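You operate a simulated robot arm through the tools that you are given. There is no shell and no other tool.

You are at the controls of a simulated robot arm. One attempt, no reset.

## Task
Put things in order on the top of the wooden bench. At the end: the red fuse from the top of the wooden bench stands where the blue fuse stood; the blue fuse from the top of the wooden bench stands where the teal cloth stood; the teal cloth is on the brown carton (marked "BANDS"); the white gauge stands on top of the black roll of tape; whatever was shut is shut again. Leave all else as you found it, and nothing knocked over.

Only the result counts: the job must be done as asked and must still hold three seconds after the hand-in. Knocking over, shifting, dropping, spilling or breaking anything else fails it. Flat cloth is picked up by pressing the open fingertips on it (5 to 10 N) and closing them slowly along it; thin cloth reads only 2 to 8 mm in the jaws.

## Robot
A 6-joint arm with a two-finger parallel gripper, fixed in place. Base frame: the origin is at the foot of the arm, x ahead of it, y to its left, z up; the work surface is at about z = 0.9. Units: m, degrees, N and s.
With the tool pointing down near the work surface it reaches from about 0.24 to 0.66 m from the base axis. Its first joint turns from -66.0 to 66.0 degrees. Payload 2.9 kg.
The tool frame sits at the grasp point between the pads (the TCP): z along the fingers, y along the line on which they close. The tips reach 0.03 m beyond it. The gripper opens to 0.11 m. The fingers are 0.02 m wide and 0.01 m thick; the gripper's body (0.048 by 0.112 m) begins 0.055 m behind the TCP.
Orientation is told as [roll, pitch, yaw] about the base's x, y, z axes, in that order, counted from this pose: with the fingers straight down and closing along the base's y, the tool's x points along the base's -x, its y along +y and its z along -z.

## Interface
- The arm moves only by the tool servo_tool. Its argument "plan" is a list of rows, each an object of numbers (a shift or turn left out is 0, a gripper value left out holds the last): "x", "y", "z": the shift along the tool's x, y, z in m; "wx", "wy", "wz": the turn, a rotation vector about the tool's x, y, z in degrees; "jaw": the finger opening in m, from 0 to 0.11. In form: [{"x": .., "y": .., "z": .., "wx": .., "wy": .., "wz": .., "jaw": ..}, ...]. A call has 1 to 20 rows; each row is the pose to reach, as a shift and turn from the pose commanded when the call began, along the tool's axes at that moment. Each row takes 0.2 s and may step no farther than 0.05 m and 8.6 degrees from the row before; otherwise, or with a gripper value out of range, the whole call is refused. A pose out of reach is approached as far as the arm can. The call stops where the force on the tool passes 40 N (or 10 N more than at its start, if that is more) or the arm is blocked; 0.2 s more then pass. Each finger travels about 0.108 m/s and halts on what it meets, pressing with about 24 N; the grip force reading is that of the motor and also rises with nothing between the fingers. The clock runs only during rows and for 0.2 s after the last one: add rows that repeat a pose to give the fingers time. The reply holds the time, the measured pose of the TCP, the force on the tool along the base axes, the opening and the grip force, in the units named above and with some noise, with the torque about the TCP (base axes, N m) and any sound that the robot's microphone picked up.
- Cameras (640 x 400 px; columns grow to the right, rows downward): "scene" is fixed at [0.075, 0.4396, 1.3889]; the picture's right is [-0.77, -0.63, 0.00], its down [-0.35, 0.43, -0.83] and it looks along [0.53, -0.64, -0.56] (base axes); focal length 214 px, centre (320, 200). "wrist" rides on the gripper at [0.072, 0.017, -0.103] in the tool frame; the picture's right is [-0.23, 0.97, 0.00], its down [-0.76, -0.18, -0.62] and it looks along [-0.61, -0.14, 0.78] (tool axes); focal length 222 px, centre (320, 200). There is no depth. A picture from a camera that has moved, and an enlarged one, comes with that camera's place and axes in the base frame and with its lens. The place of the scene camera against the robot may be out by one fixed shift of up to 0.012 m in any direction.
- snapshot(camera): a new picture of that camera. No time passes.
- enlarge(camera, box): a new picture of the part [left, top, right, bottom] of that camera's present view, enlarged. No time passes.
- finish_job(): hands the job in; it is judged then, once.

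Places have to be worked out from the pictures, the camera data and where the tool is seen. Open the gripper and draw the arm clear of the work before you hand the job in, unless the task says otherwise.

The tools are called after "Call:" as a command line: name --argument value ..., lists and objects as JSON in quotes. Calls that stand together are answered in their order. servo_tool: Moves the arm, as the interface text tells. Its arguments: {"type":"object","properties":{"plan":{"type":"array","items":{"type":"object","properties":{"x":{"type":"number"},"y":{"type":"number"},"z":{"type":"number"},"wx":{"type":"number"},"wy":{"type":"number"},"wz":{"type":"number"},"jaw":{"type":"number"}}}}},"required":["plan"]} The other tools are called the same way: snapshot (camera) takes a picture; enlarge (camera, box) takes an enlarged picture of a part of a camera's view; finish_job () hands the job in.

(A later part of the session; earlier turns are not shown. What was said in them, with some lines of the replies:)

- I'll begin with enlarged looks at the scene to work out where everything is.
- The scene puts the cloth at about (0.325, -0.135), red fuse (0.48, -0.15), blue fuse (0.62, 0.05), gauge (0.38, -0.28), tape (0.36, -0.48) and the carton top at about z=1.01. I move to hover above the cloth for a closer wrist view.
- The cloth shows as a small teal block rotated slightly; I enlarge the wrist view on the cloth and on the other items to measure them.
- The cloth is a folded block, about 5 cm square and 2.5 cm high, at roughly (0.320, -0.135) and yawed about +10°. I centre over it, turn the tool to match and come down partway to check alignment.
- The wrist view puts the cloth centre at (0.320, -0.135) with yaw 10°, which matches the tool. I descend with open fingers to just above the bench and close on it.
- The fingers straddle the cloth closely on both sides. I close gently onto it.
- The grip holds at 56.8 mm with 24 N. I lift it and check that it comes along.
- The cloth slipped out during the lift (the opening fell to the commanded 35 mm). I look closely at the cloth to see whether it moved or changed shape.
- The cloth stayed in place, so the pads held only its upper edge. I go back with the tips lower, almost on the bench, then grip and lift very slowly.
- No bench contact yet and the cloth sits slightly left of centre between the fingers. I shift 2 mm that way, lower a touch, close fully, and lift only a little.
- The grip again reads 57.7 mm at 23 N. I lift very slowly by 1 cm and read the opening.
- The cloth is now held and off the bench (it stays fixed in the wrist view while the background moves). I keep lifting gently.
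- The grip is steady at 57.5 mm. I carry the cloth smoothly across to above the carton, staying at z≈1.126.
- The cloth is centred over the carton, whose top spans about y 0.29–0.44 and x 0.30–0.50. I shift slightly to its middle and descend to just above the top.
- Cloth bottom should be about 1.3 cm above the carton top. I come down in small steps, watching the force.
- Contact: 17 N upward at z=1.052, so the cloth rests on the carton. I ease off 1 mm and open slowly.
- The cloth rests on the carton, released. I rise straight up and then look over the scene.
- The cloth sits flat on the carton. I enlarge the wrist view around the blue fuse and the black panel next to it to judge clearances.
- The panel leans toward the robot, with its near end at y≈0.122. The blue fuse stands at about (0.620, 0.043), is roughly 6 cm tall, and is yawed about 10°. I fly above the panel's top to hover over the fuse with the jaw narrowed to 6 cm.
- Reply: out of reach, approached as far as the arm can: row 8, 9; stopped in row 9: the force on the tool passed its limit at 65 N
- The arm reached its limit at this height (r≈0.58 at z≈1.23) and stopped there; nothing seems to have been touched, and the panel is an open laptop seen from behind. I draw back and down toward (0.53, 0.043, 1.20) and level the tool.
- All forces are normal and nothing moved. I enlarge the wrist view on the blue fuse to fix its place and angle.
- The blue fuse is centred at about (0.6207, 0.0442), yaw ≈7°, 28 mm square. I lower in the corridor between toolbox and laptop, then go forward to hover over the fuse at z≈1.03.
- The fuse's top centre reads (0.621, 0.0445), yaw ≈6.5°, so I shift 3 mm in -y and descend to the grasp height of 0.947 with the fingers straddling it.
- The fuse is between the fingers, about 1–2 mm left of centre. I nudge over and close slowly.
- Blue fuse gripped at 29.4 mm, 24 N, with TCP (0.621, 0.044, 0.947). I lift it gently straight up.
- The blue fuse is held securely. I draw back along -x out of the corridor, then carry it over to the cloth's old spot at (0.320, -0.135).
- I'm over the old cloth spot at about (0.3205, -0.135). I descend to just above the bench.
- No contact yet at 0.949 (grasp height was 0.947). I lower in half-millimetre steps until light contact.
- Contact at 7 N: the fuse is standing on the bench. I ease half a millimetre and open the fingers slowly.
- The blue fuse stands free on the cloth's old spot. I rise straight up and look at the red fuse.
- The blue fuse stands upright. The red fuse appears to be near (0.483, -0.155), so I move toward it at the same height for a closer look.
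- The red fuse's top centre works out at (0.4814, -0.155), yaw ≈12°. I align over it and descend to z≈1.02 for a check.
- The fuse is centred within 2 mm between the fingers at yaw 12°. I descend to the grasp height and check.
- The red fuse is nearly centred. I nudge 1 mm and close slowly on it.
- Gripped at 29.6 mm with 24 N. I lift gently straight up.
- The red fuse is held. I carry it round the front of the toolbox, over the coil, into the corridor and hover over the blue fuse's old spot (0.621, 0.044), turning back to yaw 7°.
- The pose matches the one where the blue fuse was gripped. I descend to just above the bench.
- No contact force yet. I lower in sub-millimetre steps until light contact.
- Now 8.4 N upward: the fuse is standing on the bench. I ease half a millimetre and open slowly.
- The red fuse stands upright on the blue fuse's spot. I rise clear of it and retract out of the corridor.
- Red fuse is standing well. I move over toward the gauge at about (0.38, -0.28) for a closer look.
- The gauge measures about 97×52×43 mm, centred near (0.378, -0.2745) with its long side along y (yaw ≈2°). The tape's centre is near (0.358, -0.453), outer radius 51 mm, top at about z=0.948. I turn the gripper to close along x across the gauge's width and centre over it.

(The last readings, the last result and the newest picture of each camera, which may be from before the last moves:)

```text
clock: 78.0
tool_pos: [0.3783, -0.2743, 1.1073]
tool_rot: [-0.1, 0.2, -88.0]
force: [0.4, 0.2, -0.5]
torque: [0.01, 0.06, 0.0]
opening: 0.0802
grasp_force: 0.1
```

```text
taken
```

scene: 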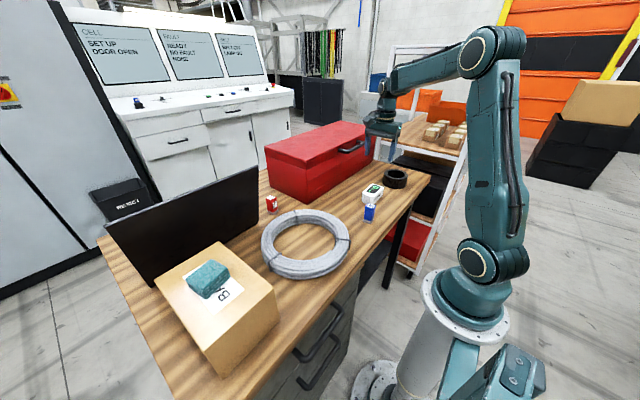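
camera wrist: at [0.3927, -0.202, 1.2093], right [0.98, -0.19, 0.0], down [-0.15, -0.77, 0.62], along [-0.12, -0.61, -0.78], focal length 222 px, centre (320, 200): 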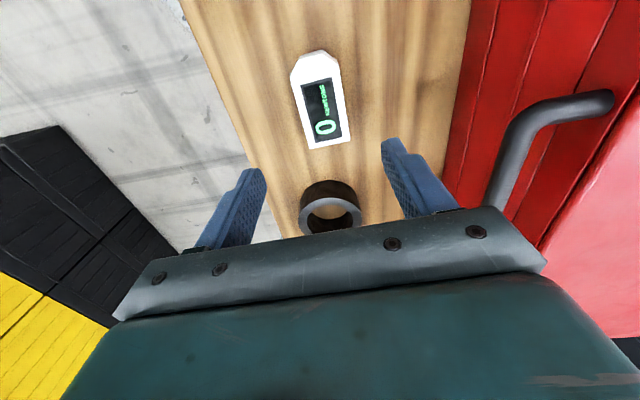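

Call:
enlarge --camera "wrist" --box '[270, 40, 370, 160]'

Call:
enlarge --camera "wrist" --box '[280, 160, 390, 250]'

```text
3.33 times, centred on (320, 100) of wrist
camera zoom: at [0.3927, -0.202, 1.2093], right [0.98, -0.19, 0.0], down [-0.15, -0.77, 0.62], along [-0.12, -0.61, -0.78], focal length 740 px, centre (320, 533)
```

zoom: 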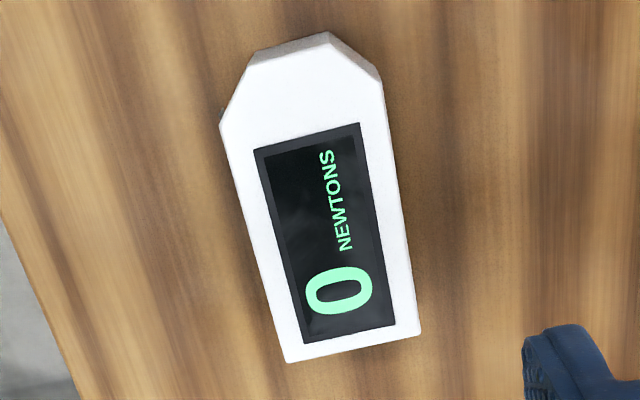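

```text
4.44 times, centred on (335, 205) of wrist
camera zoom: at [0.3927, -0.202, 1.2093], right [0.98, -0.19, 0.0], down [-0.15, -0.77, 0.62], along [-0.12, -0.61, -0.78], focal length 987 px, centre (253, 178)
```

zoom: 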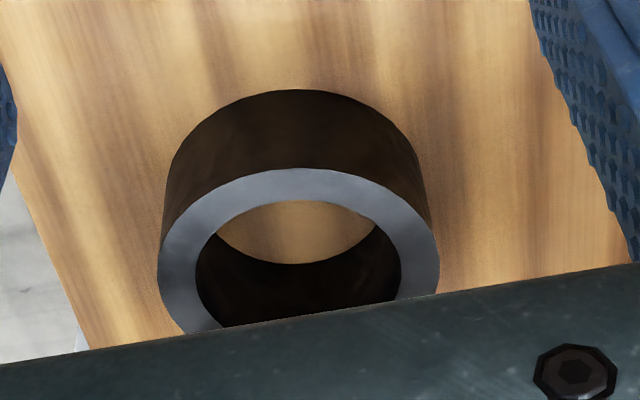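

The gauge's centre reads (0.380, -0.274), yaw 2°, and the tape's centre (0.359, -0.454) again. I shift 2 mm and descend with the fingers open 80 mm around the gauge.

Call:
servo_tool --plan '[{"y": 0.0018, "z": 0.015}, {"y": 0.0018, "z": 0.04}, {"y": 0.0018, "z": 0.07}, {"y": 0.0018, "z": 0.095}, {"y": 0.0018, "z": 0.115}, {"y": 0.0018, "z": 0.132}, {"y": 0.0018, "z": 0.147}, {"y": 0.0018, "z": 0.16}, {"y": 0.0018, "z": 0.168}, {"y": 0.0018, "z": 0.172}, {"y": 0.0018, "z": 0.172}]'

Call:
snapshot --camera "wrist"

Call:
enlarge --camera "scene" --box '[330, 140, 430, 230]'

```text
clock: 80.4
tool_pos: [0.3803, -0.2736, 0.9341]
tool_rot: [-0.2, 0.1, -87.9]
force: [-0.7, -0.1, -0.2]
torque: [0.0, 0.0, -0.03]
opening: 0.0799
grasp_force: 0.1
```

```text
taken
camera wrist: at [0.3938, -0.201, 1.0372], right [0.98, -0.19, 0.0], down [-0.15, -0.77, 0.62], along [-0.12, -0.61, -0.78], focal length 222 px, centre (320, 200)
```

wrist: 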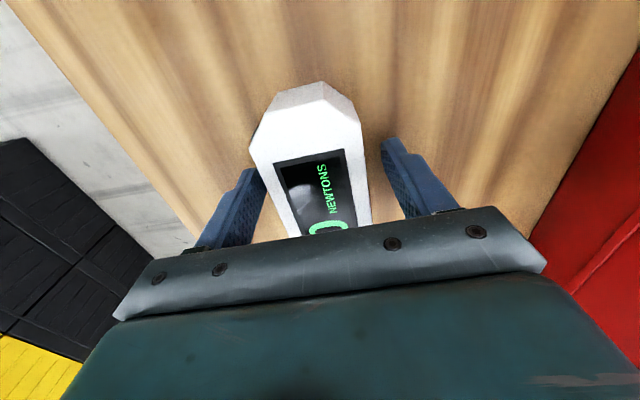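

```text
4.44 times, centred on (380, 185) of scene
camera zoom: at [0.075, 0.4396, 1.3889], right [-0.77, -0.63, 0.0], down [-0.35, 0.43, -0.83], along [0.53, -0.64, -0.56], focal length 953 px, centre (53, 267)
```

zoom: 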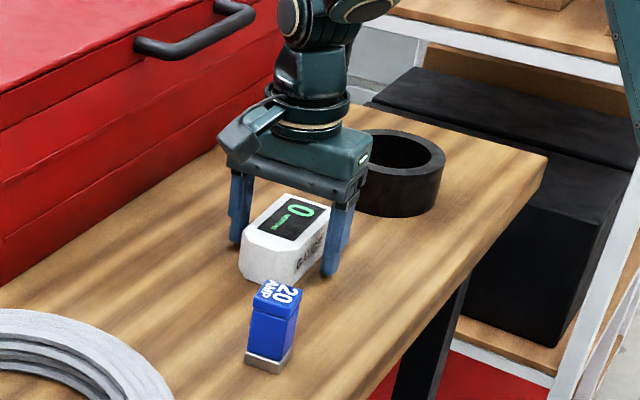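

The gauge is straddled, almost centred. I close slowly on it.

Call:
servo_tool --plan '[{"jaw": 0.072}, {"jaw": 0.066}, {"jaw": 0.061}, {"jaw": 0.057}, {"jaw": 0.054}, {"jaw": 0.051}, {"jaw": 0.048}, {"jaw": 0.044}, {"jaw": 0.038}, {"jaw": 0.035}, {"jaw": 0.035}]'

Call:
snapshot --camera "wrist"

Call:
enlarge --camera "scene" --box '[330, 140, 430, 230]'

```text
clock: 82.8
tool_pos: [0.38, -0.273, 0.9338]
tool_rot: [-0.2, 0.1, -87.9]
force: [0.0, 0.1, 1.4]
torque: [0.12, -0.01, 0.03]
opening: 0.0536
grasp_force: 23.9
```

```text
taken
camera wrist: at [0.3938, -0.2011, 1.0374], right [0.98, -0.19, 0.0], down [-0.15, -0.77, 0.62], along [-0.12, -0.61, -0.78], focal length 222 px, centre (320, 200)
```

wrist: 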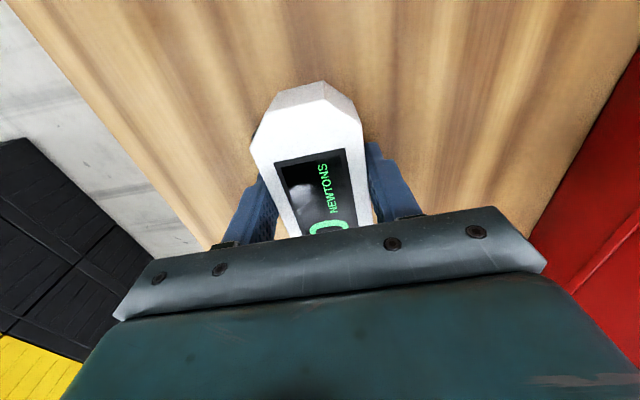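

```text
4.44 times, centred on (380, 185) of scene
camera zoom: at [0.075, 0.4396, 1.3889], right [-0.77, -0.63, 0.0], down [-0.35, 0.43, -0.83], along [0.53, -0.64, -0.56], focal length 953 px, centre (53, 267)
```

zoom: 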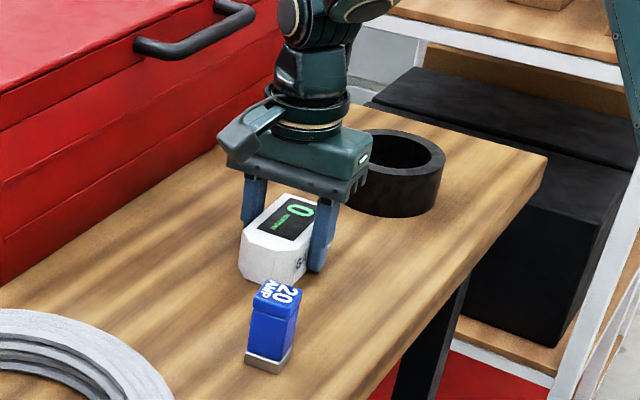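

Gripped at 53.6 mm with 24 N. I lift very slowly at first and check it stays in the jaws.

Call:
servo_tool --plan '[{"z": -0.001}, {"z": -0.002}, {"z": -0.004}, {"z": -0.006}, {"z": -0.009}, {"z": -0.012}, {"z": -0.015}]'

Call:
snapshot --camera "wrist"

Call:
enlarge --camera "scene" --box '[330, 140, 430, 230]'

```text
clock: 84.4
tool_pos: [0.381, -0.2745, 0.9493]
tool_rot: [-0.1, 0.1, -87.9]
force: [-0.9, 0.0, -2.9]
torque: [0.0, -0.01, 0.0]
opening: 0.0538
grasp_force: 24.3
```

```text
taken
camera wrist: at [0.3937, -0.2023, 1.0527], right [0.98, -0.19, 0.0], down [-0.15, -0.77, 0.62], along [-0.12, -0.61, -0.78], focal length 222 px, centre (320, 200)
```

wrist: 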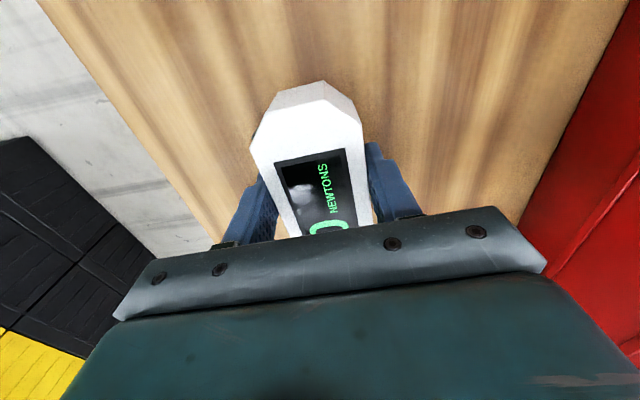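

```text
4.44 times, centred on (380, 185) of scene
camera zoom: at [0.075, 0.4396, 1.3889], right [-0.77, -0.63, 0.0], down [-0.35, 0.43, -0.83], along [0.53, -0.64, -0.56], focal length 953 px, centre (53, 267)
```

zoom: 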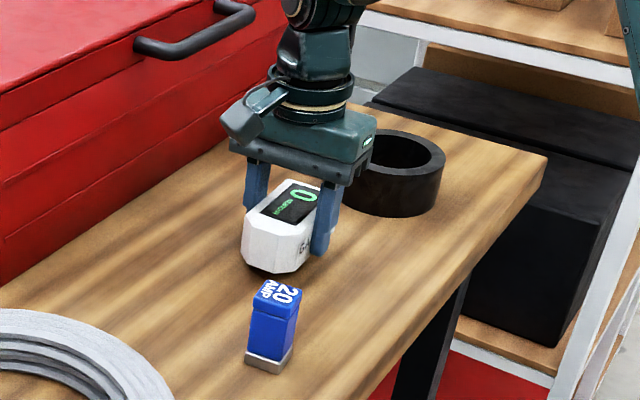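

The gauge is up and level. I continue lifting gently to z≈1.055.

Call:
servo_tool --plan '[{"z": -0.003}, {"z": -0.008}, {"z": -0.015}, {"z": -0.024}, {"z": -0.034}, {"z": -0.045}, {"z": -0.056}, {"z": -0.067}, {"z": -0.078}, {"z": -0.088}, {"z": -0.096}, {"z": -0.102}, {"z": -0.105}, {"z": -0.106}]'

Call:
snapshot --camera "wrist"

```text
clock: 87.4
tool_pos: [0.3804, -0.2731, 1.0545]
tool_rot: [-0.2, 0.1, -87.9]
force: [0.3, 0.6, -2.2]
torque: [0.0, -0.02, -0.02]
opening: 0.0537
grasp_force: 24.0
```

```text
taken
camera wrist: at [0.394, -0.2019, 1.1578], right [0.98, -0.19, 0.0], down [-0.15, -0.77, 0.62], along [-0.12, -0.61, -0.78], focal length 222 px, centre (320, 200)
```

wrist: 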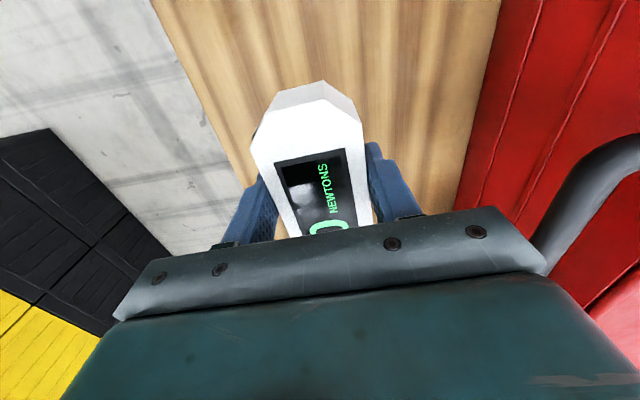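

Held steady. I carry it horizontally to above the tape's centre (0.359, -0.4535).

Call:
servo_tool --plan '[{"x": -0.0053, "y": -0.0008}, {"x": -0.0178, "y": -0.0027}, {"x": -0.0356, "y": -0.0053}, {"x": -0.0552, "y": -0.0083}, {"x": -0.0766, "y": -0.0115}, {"x": -0.098, "y": -0.0147}, {"x": -0.1194, "y": -0.0179}, {"x": -0.139, "y": -0.0208}, {"x": -0.155, "y": -0.0232}, {"x": -0.1675, "y": -0.0251}, {"x": -0.1746, "y": -0.0262}, {"x": -0.1782, "y": -0.0267}, {"x": -0.1782, "y": -0.0267}]'

Call:
snapshot --camera "wrist"

Call:
enlarge --camera "scene" --box '[330, 120, 450, 230]'

```text
clock: 90.2
tool_pos: [0.3598, -0.4527, 1.0551]
tool_rot: [-0.1, 0.1, -87.9]
force: [-0.4, 0.6, -2.3]
torque: [0.05, -0.01, 0.03]
opening: 0.0535
grasp_force: 24.0
```

```text
taken
camera wrist: at [0.3744, -0.3808, 1.1585], right [0.98, -0.19, 0.0], down [-0.15, -0.77, 0.62], along [-0.12, -0.61, -0.78], focal length 222 px, centre (320, 200)
```

wrist: 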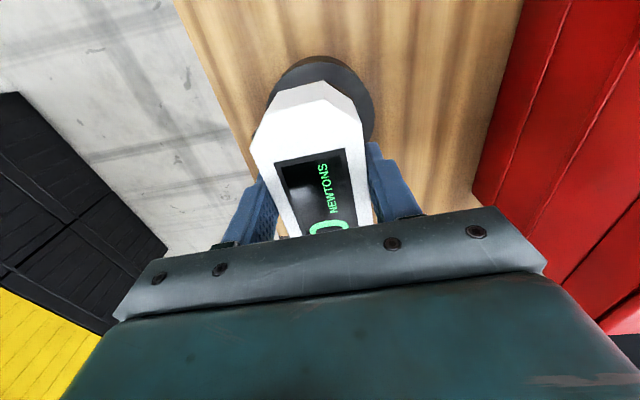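

```text
3.64 times, centred on (390, 175) of scene
camera zoom: at [0.075, 0.4396, 1.3889], right [-0.77, -0.63, 0.0], down [-0.35, 0.43, -0.83], along [0.53, -0.64, -0.56], focal length 780 px, centre (66, 291)
```

zoom: 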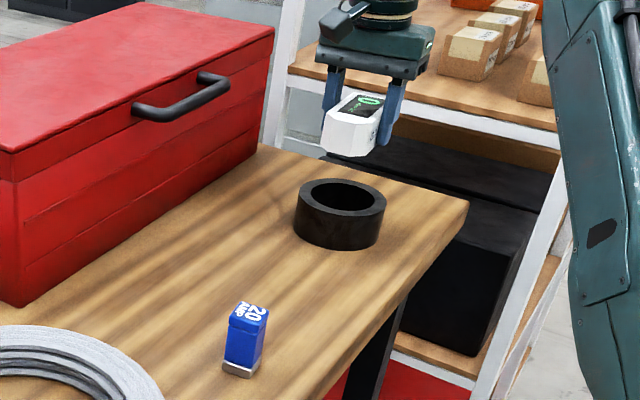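

Call:
enlarge --camera "wrist" --box '[230, 40, 410, 170]'

```text
3.08 times, centred on (320, 105) of wrist
camera zoom: at [0.3744, -0.3808, 1.1585], right [0.98, -0.19, 0.0], down [-0.15, -0.77, 0.62], along [-0.12, -0.61, -0.78], focal length 684 px, centre (320, 492)
```

zoom: 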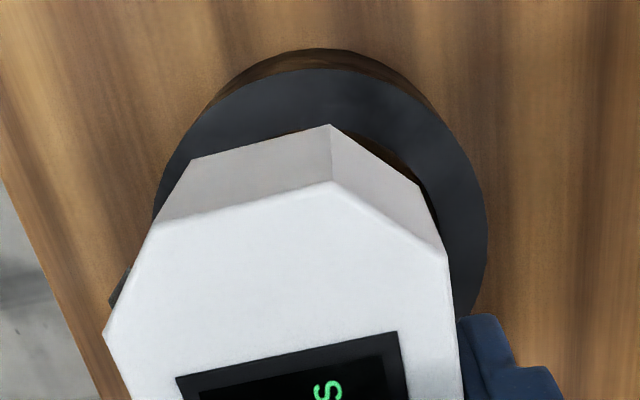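

The ring's top fits a centre of (0.360, -0.4555); the gauge sits within 3 mm of that. I correct by 2.5 mm and descend to about 1 cm above expected contact.

Call:
servo_tool --plan '[{"x": -0.001, "z": 0.006}, {"x": -0.002, "z": 0.015}, {"x": -0.0025, "z": 0.026}, {"x": -0.0025, "z": 0.037}, {"x": -0.0025, "z": 0.047}, {"x": -0.0025, "z": 0.055}, {"x": -0.0025, "z": 0.06}, {"x": -0.0025, "z": 0.062}, {"x": -0.0025, "z": 0.062}]'

Call:
enlarge --camera "scene" --box '[350, 130, 430, 210]'

Call:
snapshot --camera "wrist"

```text
clock: 92.2
tool_pos: [0.3603, -0.4551, 0.9924]
tool_rot: [-0.1, 0.1, -87.9]
force: [-0.1, 0.4, -2.5]
torque: [0.04, 0.0, 0.0]
opening: 0.0537
grasp_force: 24.5
```

```text
5.00 times, centred on (390, 170) of scene
camera zoom: at [0.075, 0.4396, 1.3889], right [-0.77, -0.63, 0.0], down [-0.35, 0.43, -0.83], along [0.53, -0.64, -0.56], focal length 1072 px, centre (-30, 350)
```

zoom: 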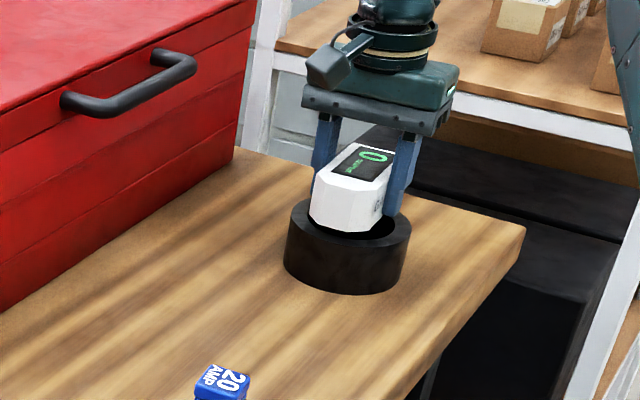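

```text
taken
camera wrist: at [0.3743, -0.3834, 1.0957], right [0.98, -0.19, 0.0], down [-0.15, -0.77, 0.62], along [-0.12, -0.61, -0.78], focal length 222 px, centre (320, 200)
```

wrist: 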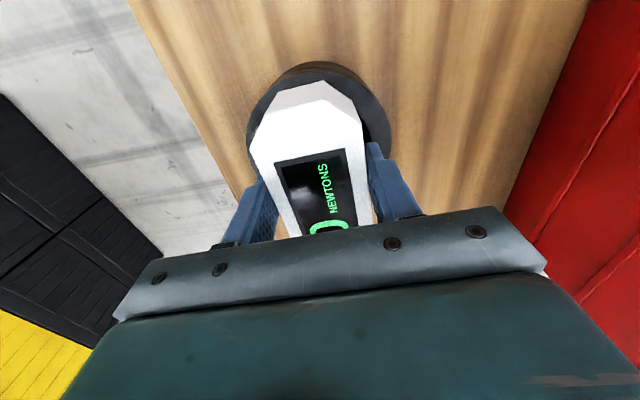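

It hangs about 1 cm above the tape, well centred. I lower in 1 mm steps watching the force.

Call:
servo_tool --plan '[{"z": 0.001}, {"z": 0.002}, {"z": 0.003}, {"z": 0.004}, {"z": 0.005}, {"z": 0.006}, {"z": 0.006}]'

```text
clock: 93.8
tool_pos: [0.3622, -0.4553, 0.9861]
tool_rot: [-0.2, 0.1, -87.9]
force: [0.1, 0.0, -2.5]
torque: [0.01, 0.01, 0.0]
opening: 0.0538
grasp_force: 23.7
```

No contact yet (still only its own weight, -2.5 N). I continue in finer steps.

Call:
servo_tool --plan '[{"z": 0.0007}, {"z": 0.0014}, {"z": 0.002}, {"z": 0.002}]'

Call:
enlarge --camera "scene" --box '[365, 150, 425, 200]'

```text
clock: 94.8
tool_pos: [0.3598, -0.4561, 0.9839]
tool_rot: [-0.1, 0.1, -87.9]
force: [-0.2, -0.5, -2.1]
torque: [0.01, -0.02, 0.03]
opening: 0.0535
grasp_force: 23.5
```

```text
8.00 times, centred on (395, 175) of scene
camera zoom: at [0.075, 0.4396, 1.3889], right [-0.77, -0.63, 0.0], down [-0.35, 0.43, -0.83], along [0.53, -0.64, -0.56], focal length 1716 px, centre (-280, 400)
```

zoom: 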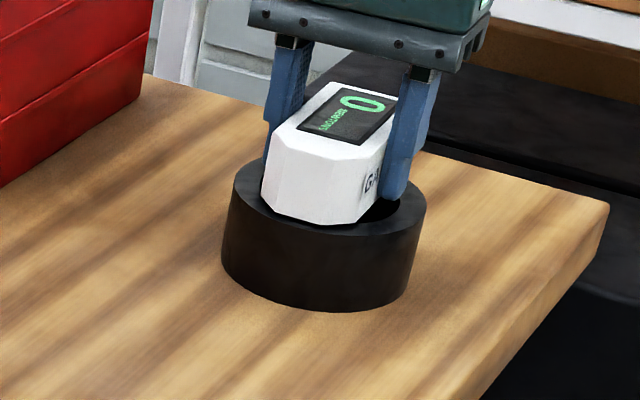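

Call:
servo_tool --plan '[{"z": 0.0007}, {"z": 0.0014}, {"z": 0.002}, {"z": 0.002}]'

```text
clock: 95.8
tool_pos: [0.3604, -0.456, 0.9825]
tool_rot: [-0.1, 0.1, -87.9]
force: [-0.1, 0.0, -1.9]
torque: [0.0, 0.0, 0.03]
opening: 0.0537
grasp_force: 23.9
```

Still hanging. I go on in sub-millimetre steps.

Call:
servo_tool --plan '[{"z": 0.0005}, {"z": 0.001}, {"z": 0.0015}, {"z": 0.0015}]'

Call:
enlarge --camera "scene" --box '[365, 150, 425, 200]'

```text
clock: 96.8
tool_pos: [0.36, -0.4565, 0.9825]
tool_rot: [0.0, 0.0, -87.9]
force: [0.7, -0.6, 2.4]
torque: [0.14, -0.12, -0.06]
opening: 0.0536
grasp_force: 24.2
```

```text
8.00 times, centred on (395, 175) of scene
camera zoom: at [0.075, 0.4396, 1.3889], right [-0.77, -0.63, 0.0], down [-0.35, 0.43, -0.83], along [0.53, -0.64, -0.56], focal length 1716 px, centre (-280, 400)
```

zoom: 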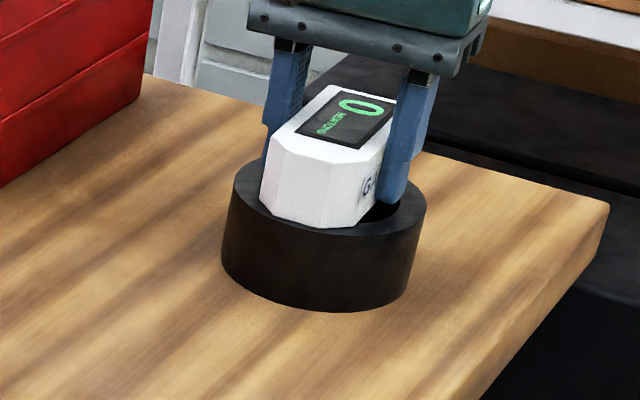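

Contact: force went from -2.5 to +2.4 N, so the gauge rests on the tape. I open the fingers slowly.

Call:
servo_tool --plan '[{"z": 0.0002}, {"z": 0.0002, "jaw": 0.054}, {"z": 0.0, "jaw": 0.057}, {"z": 0.0, "jaw": 0.061}, {"z": 0.0, "jaw": 0.067}, {"z": 0.0, "jaw": 0.075}, {"z": 0.0, "jaw": 0.08}, {"z": 0.0, "jaw": 0.08}]'

Call:
snapshot --camera "wrist"

Call:
enlarge --camera "scene" --box '[365, 150, 425, 200]'

```text
clock: 98.6
tool_pos: [0.3606, -0.4555, 0.9812]
tool_rot: [-0.1, 0.1, -87.8]
force: [1.3, 0.3, -0.4]
torque: [-0.04, -0.02, 0.01]
opening: 0.0801
grasp_force: 0.0
```

```text
taken
camera wrist: at [0.374, -0.3838, 1.0846], right [0.98, -0.19, 0.0], down [-0.15, -0.77, 0.62], along [-0.12, -0.61, -0.78], focal length 222 px, centre (320, 200)
```

wrist: 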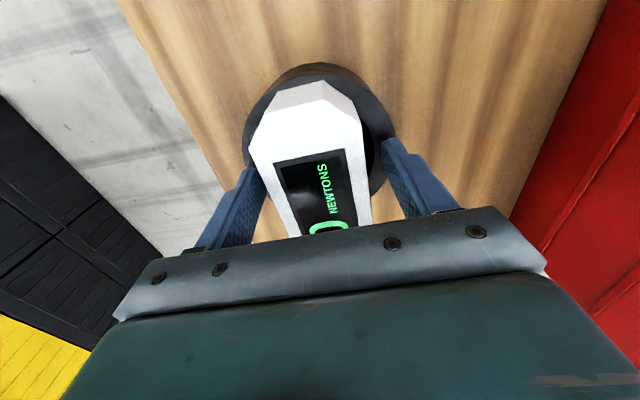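

```text
8.00 times, centred on (395, 175) of scene
camera zoom: at [0.075, 0.4396, 1.3889], right [-0.77, -0.63, 0.0], down [-0.35, 0.43, -0.83], along [0.53, -0.64, -0.56], focal length 1716 px, centre (-280, 400)
```

zoom: 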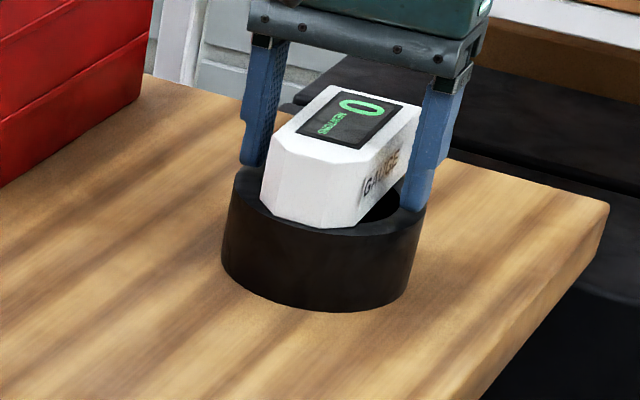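

The gauge stands on the tape, released. I rise straight up slowly and then draw the arm back.

Call:
servo_tool --plan '[{"z": -0.004}, {"z": -0.012}, {"z": -0.025}, {"z": -0.04}, {"z": -0.06}, {"z": -0.08}, {"z": -0.1}, {"z": -0.11}, {"z": -0.11}]'

Call:
snapshot --camera "scene"

Call:
snapshot --camera "wrist"

```text
clock: 100.6
tool_pos: [0.3601, -0.455, 1.0901]
tool_rot: [-0.1, 0.1, -87.8]
force: [0.0, -0.2, 0.0]
torque: [0.0, -0.03, 0.02]
opening: 0.0801
grasp_force: 0.0
```

```text
taken
```

scene: 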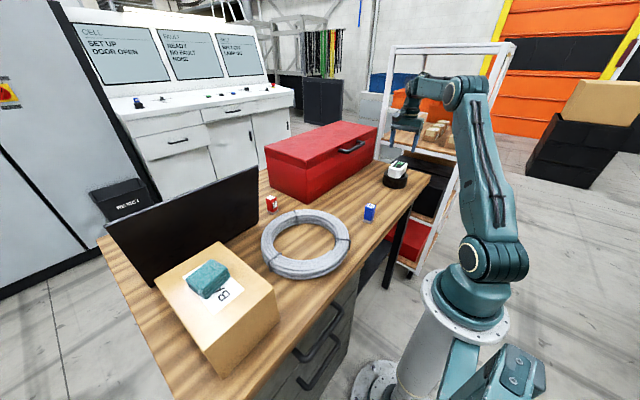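

```text
taken
camera wrist: at [0.3734, -0.3829, 1.1935], right [0.98, -0.19, 0.0], down [-0.15, -0.77, 0.62], along [-0.12, -0.61, -0.78], focal length 222 px, centre (320, 200)
```

wrist: 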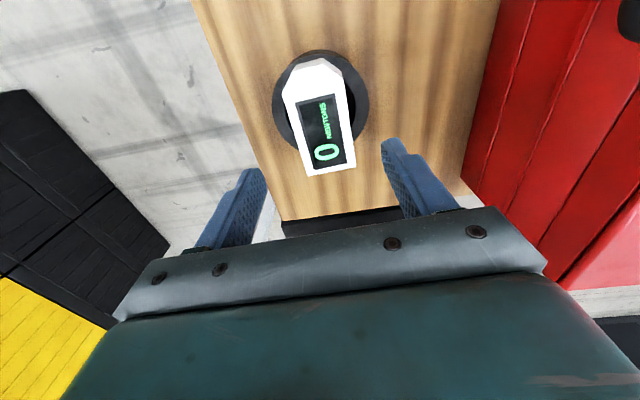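

The gauge sits square on the tape. I draw the arm back toward the middle and up, then check all pieces in enlarged views.

Call:
servo_tool --plan '[{"x": 0.01, "z": -0.005}, {"x": 0.035, "z": -0.02}, {"x": 0.07, "z": -0.04, "wz": -8}, {"x": 0.105, "z": -0.06, "wz": -16}, {"x": 0.14, "z": -0.08, "wz": -24}, {"x": 0.175, "z": -0.1, "wz": -32}, {"x": 0.2, "z": -0.11, "wz": -40}, {"x": 0.225, "z": -0.12, "wz": -48}, {"x": 0.25, "z": -0.13, "wz": -56}, {"x": 0.27, "z": -0.135, "wz": -64}, {"x": 0.28, "z": -0.14, "wz": -72}, {"x": 0.28, "z": -0.14, "wz": -80}, {"x": 0.28, "z": -0.14, "wz": -87.8}, {"x": 0.28, "z": -0.14, "wz": -87.8}]'

Call:
enlarge --camera "scene" --box '[240, 150, 440, 275]'

Call:
snapshot --camera "wrist"

Call:
enlarge --camera "scene" --box '[80, 150, 400, 350]'

```text
clock: 103.6
tool_pos: [0.3506, -0.1759, 1.2309]
tool_rot: [0.2, 0.1, 0.1]
force: [0.1, -0.4, -1.6]
torque: [-0.01, 0.01, 0.0]
opening: 0.0801
grasp_force: 0.0
```

```text
3.20 times, centred on (340, 212) of scene
camera zoom: at [0.075, 0.4396, 1.3889], right [-0.77, -0.63, 0.0], down [-0.35, 0.43, -0.83], along [0.53, -0.64, -0.56], focal length 686 px, centre (256, 160)
```

zoom: 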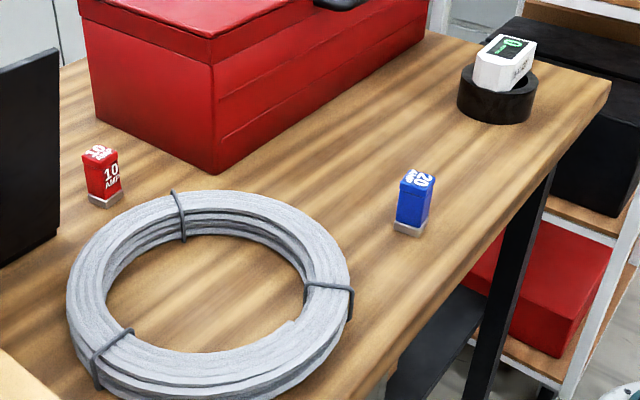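

```text
taken
camera wrist: at [0.2779, -0.1604, 1.3352], right [0.23, 0.97, 0.0], down [0.76, -0.18, 0.62], along [0.61, -0.14, -0.78], focal length 222 px, centre (320, 200)
```

wrist: 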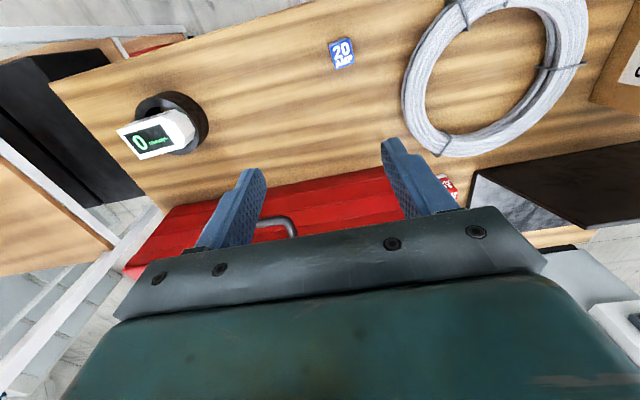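

```text
2.00 times, centred on (240, 250) of scene
camera zoom: at [0.075, 0.4396, 1.3889], right [-0.77, -0.63, 0.0], down [-0.35, 0.43, -0.83], along [0.53, -0.64, -0.56], focal length 429 px, centre (480, 100)
```

zoom: 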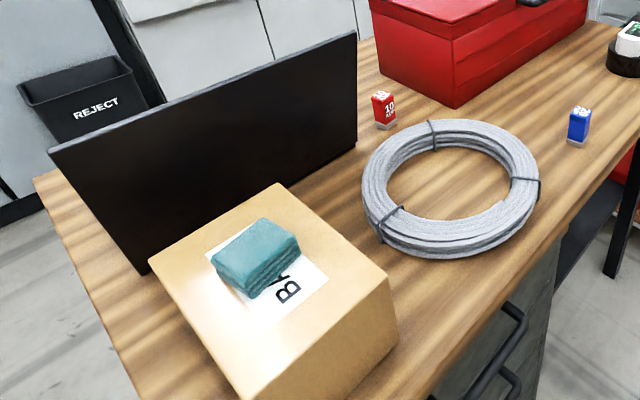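

Everything matches: the red fuse is exactly where the blue stood, the blue on the cloth's spot, the cloth on the carton, the gauge on the tape, and toolbox, laptop, coil and carton are unmoved. I return to the start pose with the gripper open and wait to confirm nothing settles or shifts.

Call:
servo_tool --plan '[{"x": -0.02, "y": 0.005, "jaw": 0.11}, {"x": -0.045, "y": 0.012, "jaw": 0.11}, {"x": -0.065, "y": 0.017, "jaw": 0.11}, {"x": -0.075, "y": 0.018, "jaw": 0.11}, {"x": -0.075, "y": 0.018}, {"x": -0.075, "y": 0.018}, {"x": -0.075, "y": 0.018}, {"x": -0.075, "y": 0.018}, {"x": -0.075, "y": 0.018}, {"x": -0.075, "y": 0.018}, {"x": -0.075, "y": 0.018}, {"x": -0.075, "y": 0.018}, {"x": -0.075, "y": 0.018}, {"x": -0.075, "y": 0.018}, {"x": -0.075, "y": 0.018}]'

Call:
snapshot --camera "scene"

Call:
enlarge --camera "scene" --box '[340, 140, 430, 235]'

```text
clock: 106.8
tool_pos: [0.4257, -0.1592, 1.2301]
tool_rot: [0.1, 0.3, 0.0]
force: [-0.9, -0.3, -0.3]
torque: [0.03, 0.05, -0.02]
opening: 0.1102
grasp_force: 0.1
```

```text
taken
```

scene: 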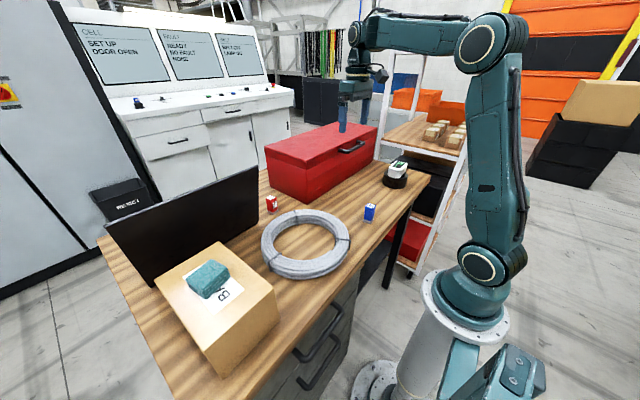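

```text
4.21 times, centred on (385, 188) of scene
camera zoom: at [0.075, 0.4396, 1.3889], right [-0.77, -0.63, 0.0], down [-0.35, 0.43, -0.83], along [0.53, -0.64, -0.56], focal length 903 px, centre (46, 253)
```

zoom: 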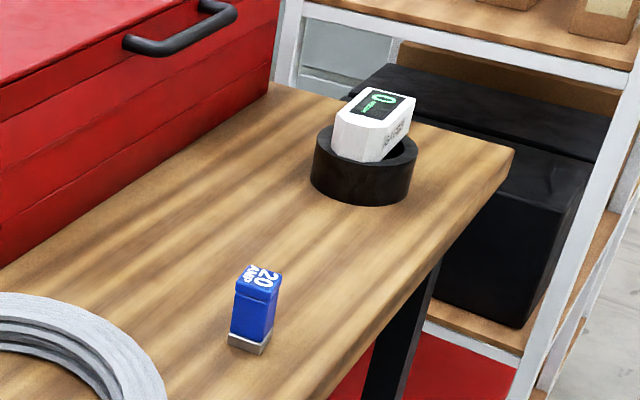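

All pieces are in place and steady after a few seconds. The toolbox is shut, the gripper is open and the arm is clear, so I hand the job in.

Call:
finish_job

```text
The job is handed in.
```

I moved all four items as asked and handed the job in. I don't have the verdict on the hand-in.

- **Red fuse:** it stands upright where the blue fuse stood, at about (0.621, 0.044).
- **Blue fuse:** it stands upright where the teal cloth stood, at about (0.320, -0.136).
- **Teal cloth:** it lies flat on the carton marked "BANDS". It slipped from the fingers on the first lift without leaving the bench. The second grip held.
- **White gauge:** it stands centred on the roll of tape.

I never opened the toolbox, and it is still shut. In the last pictures the laptop, coil, carton and tape are where they were at the start. The scene held steady for about two seconds before I handed in, with the gripper open and the arm back at its starting pose.

On the way to the blue fuse the arm reached the end of its range and stopped on a force reading of 65 N. The pictures taken right after showed nothing touched or moved.
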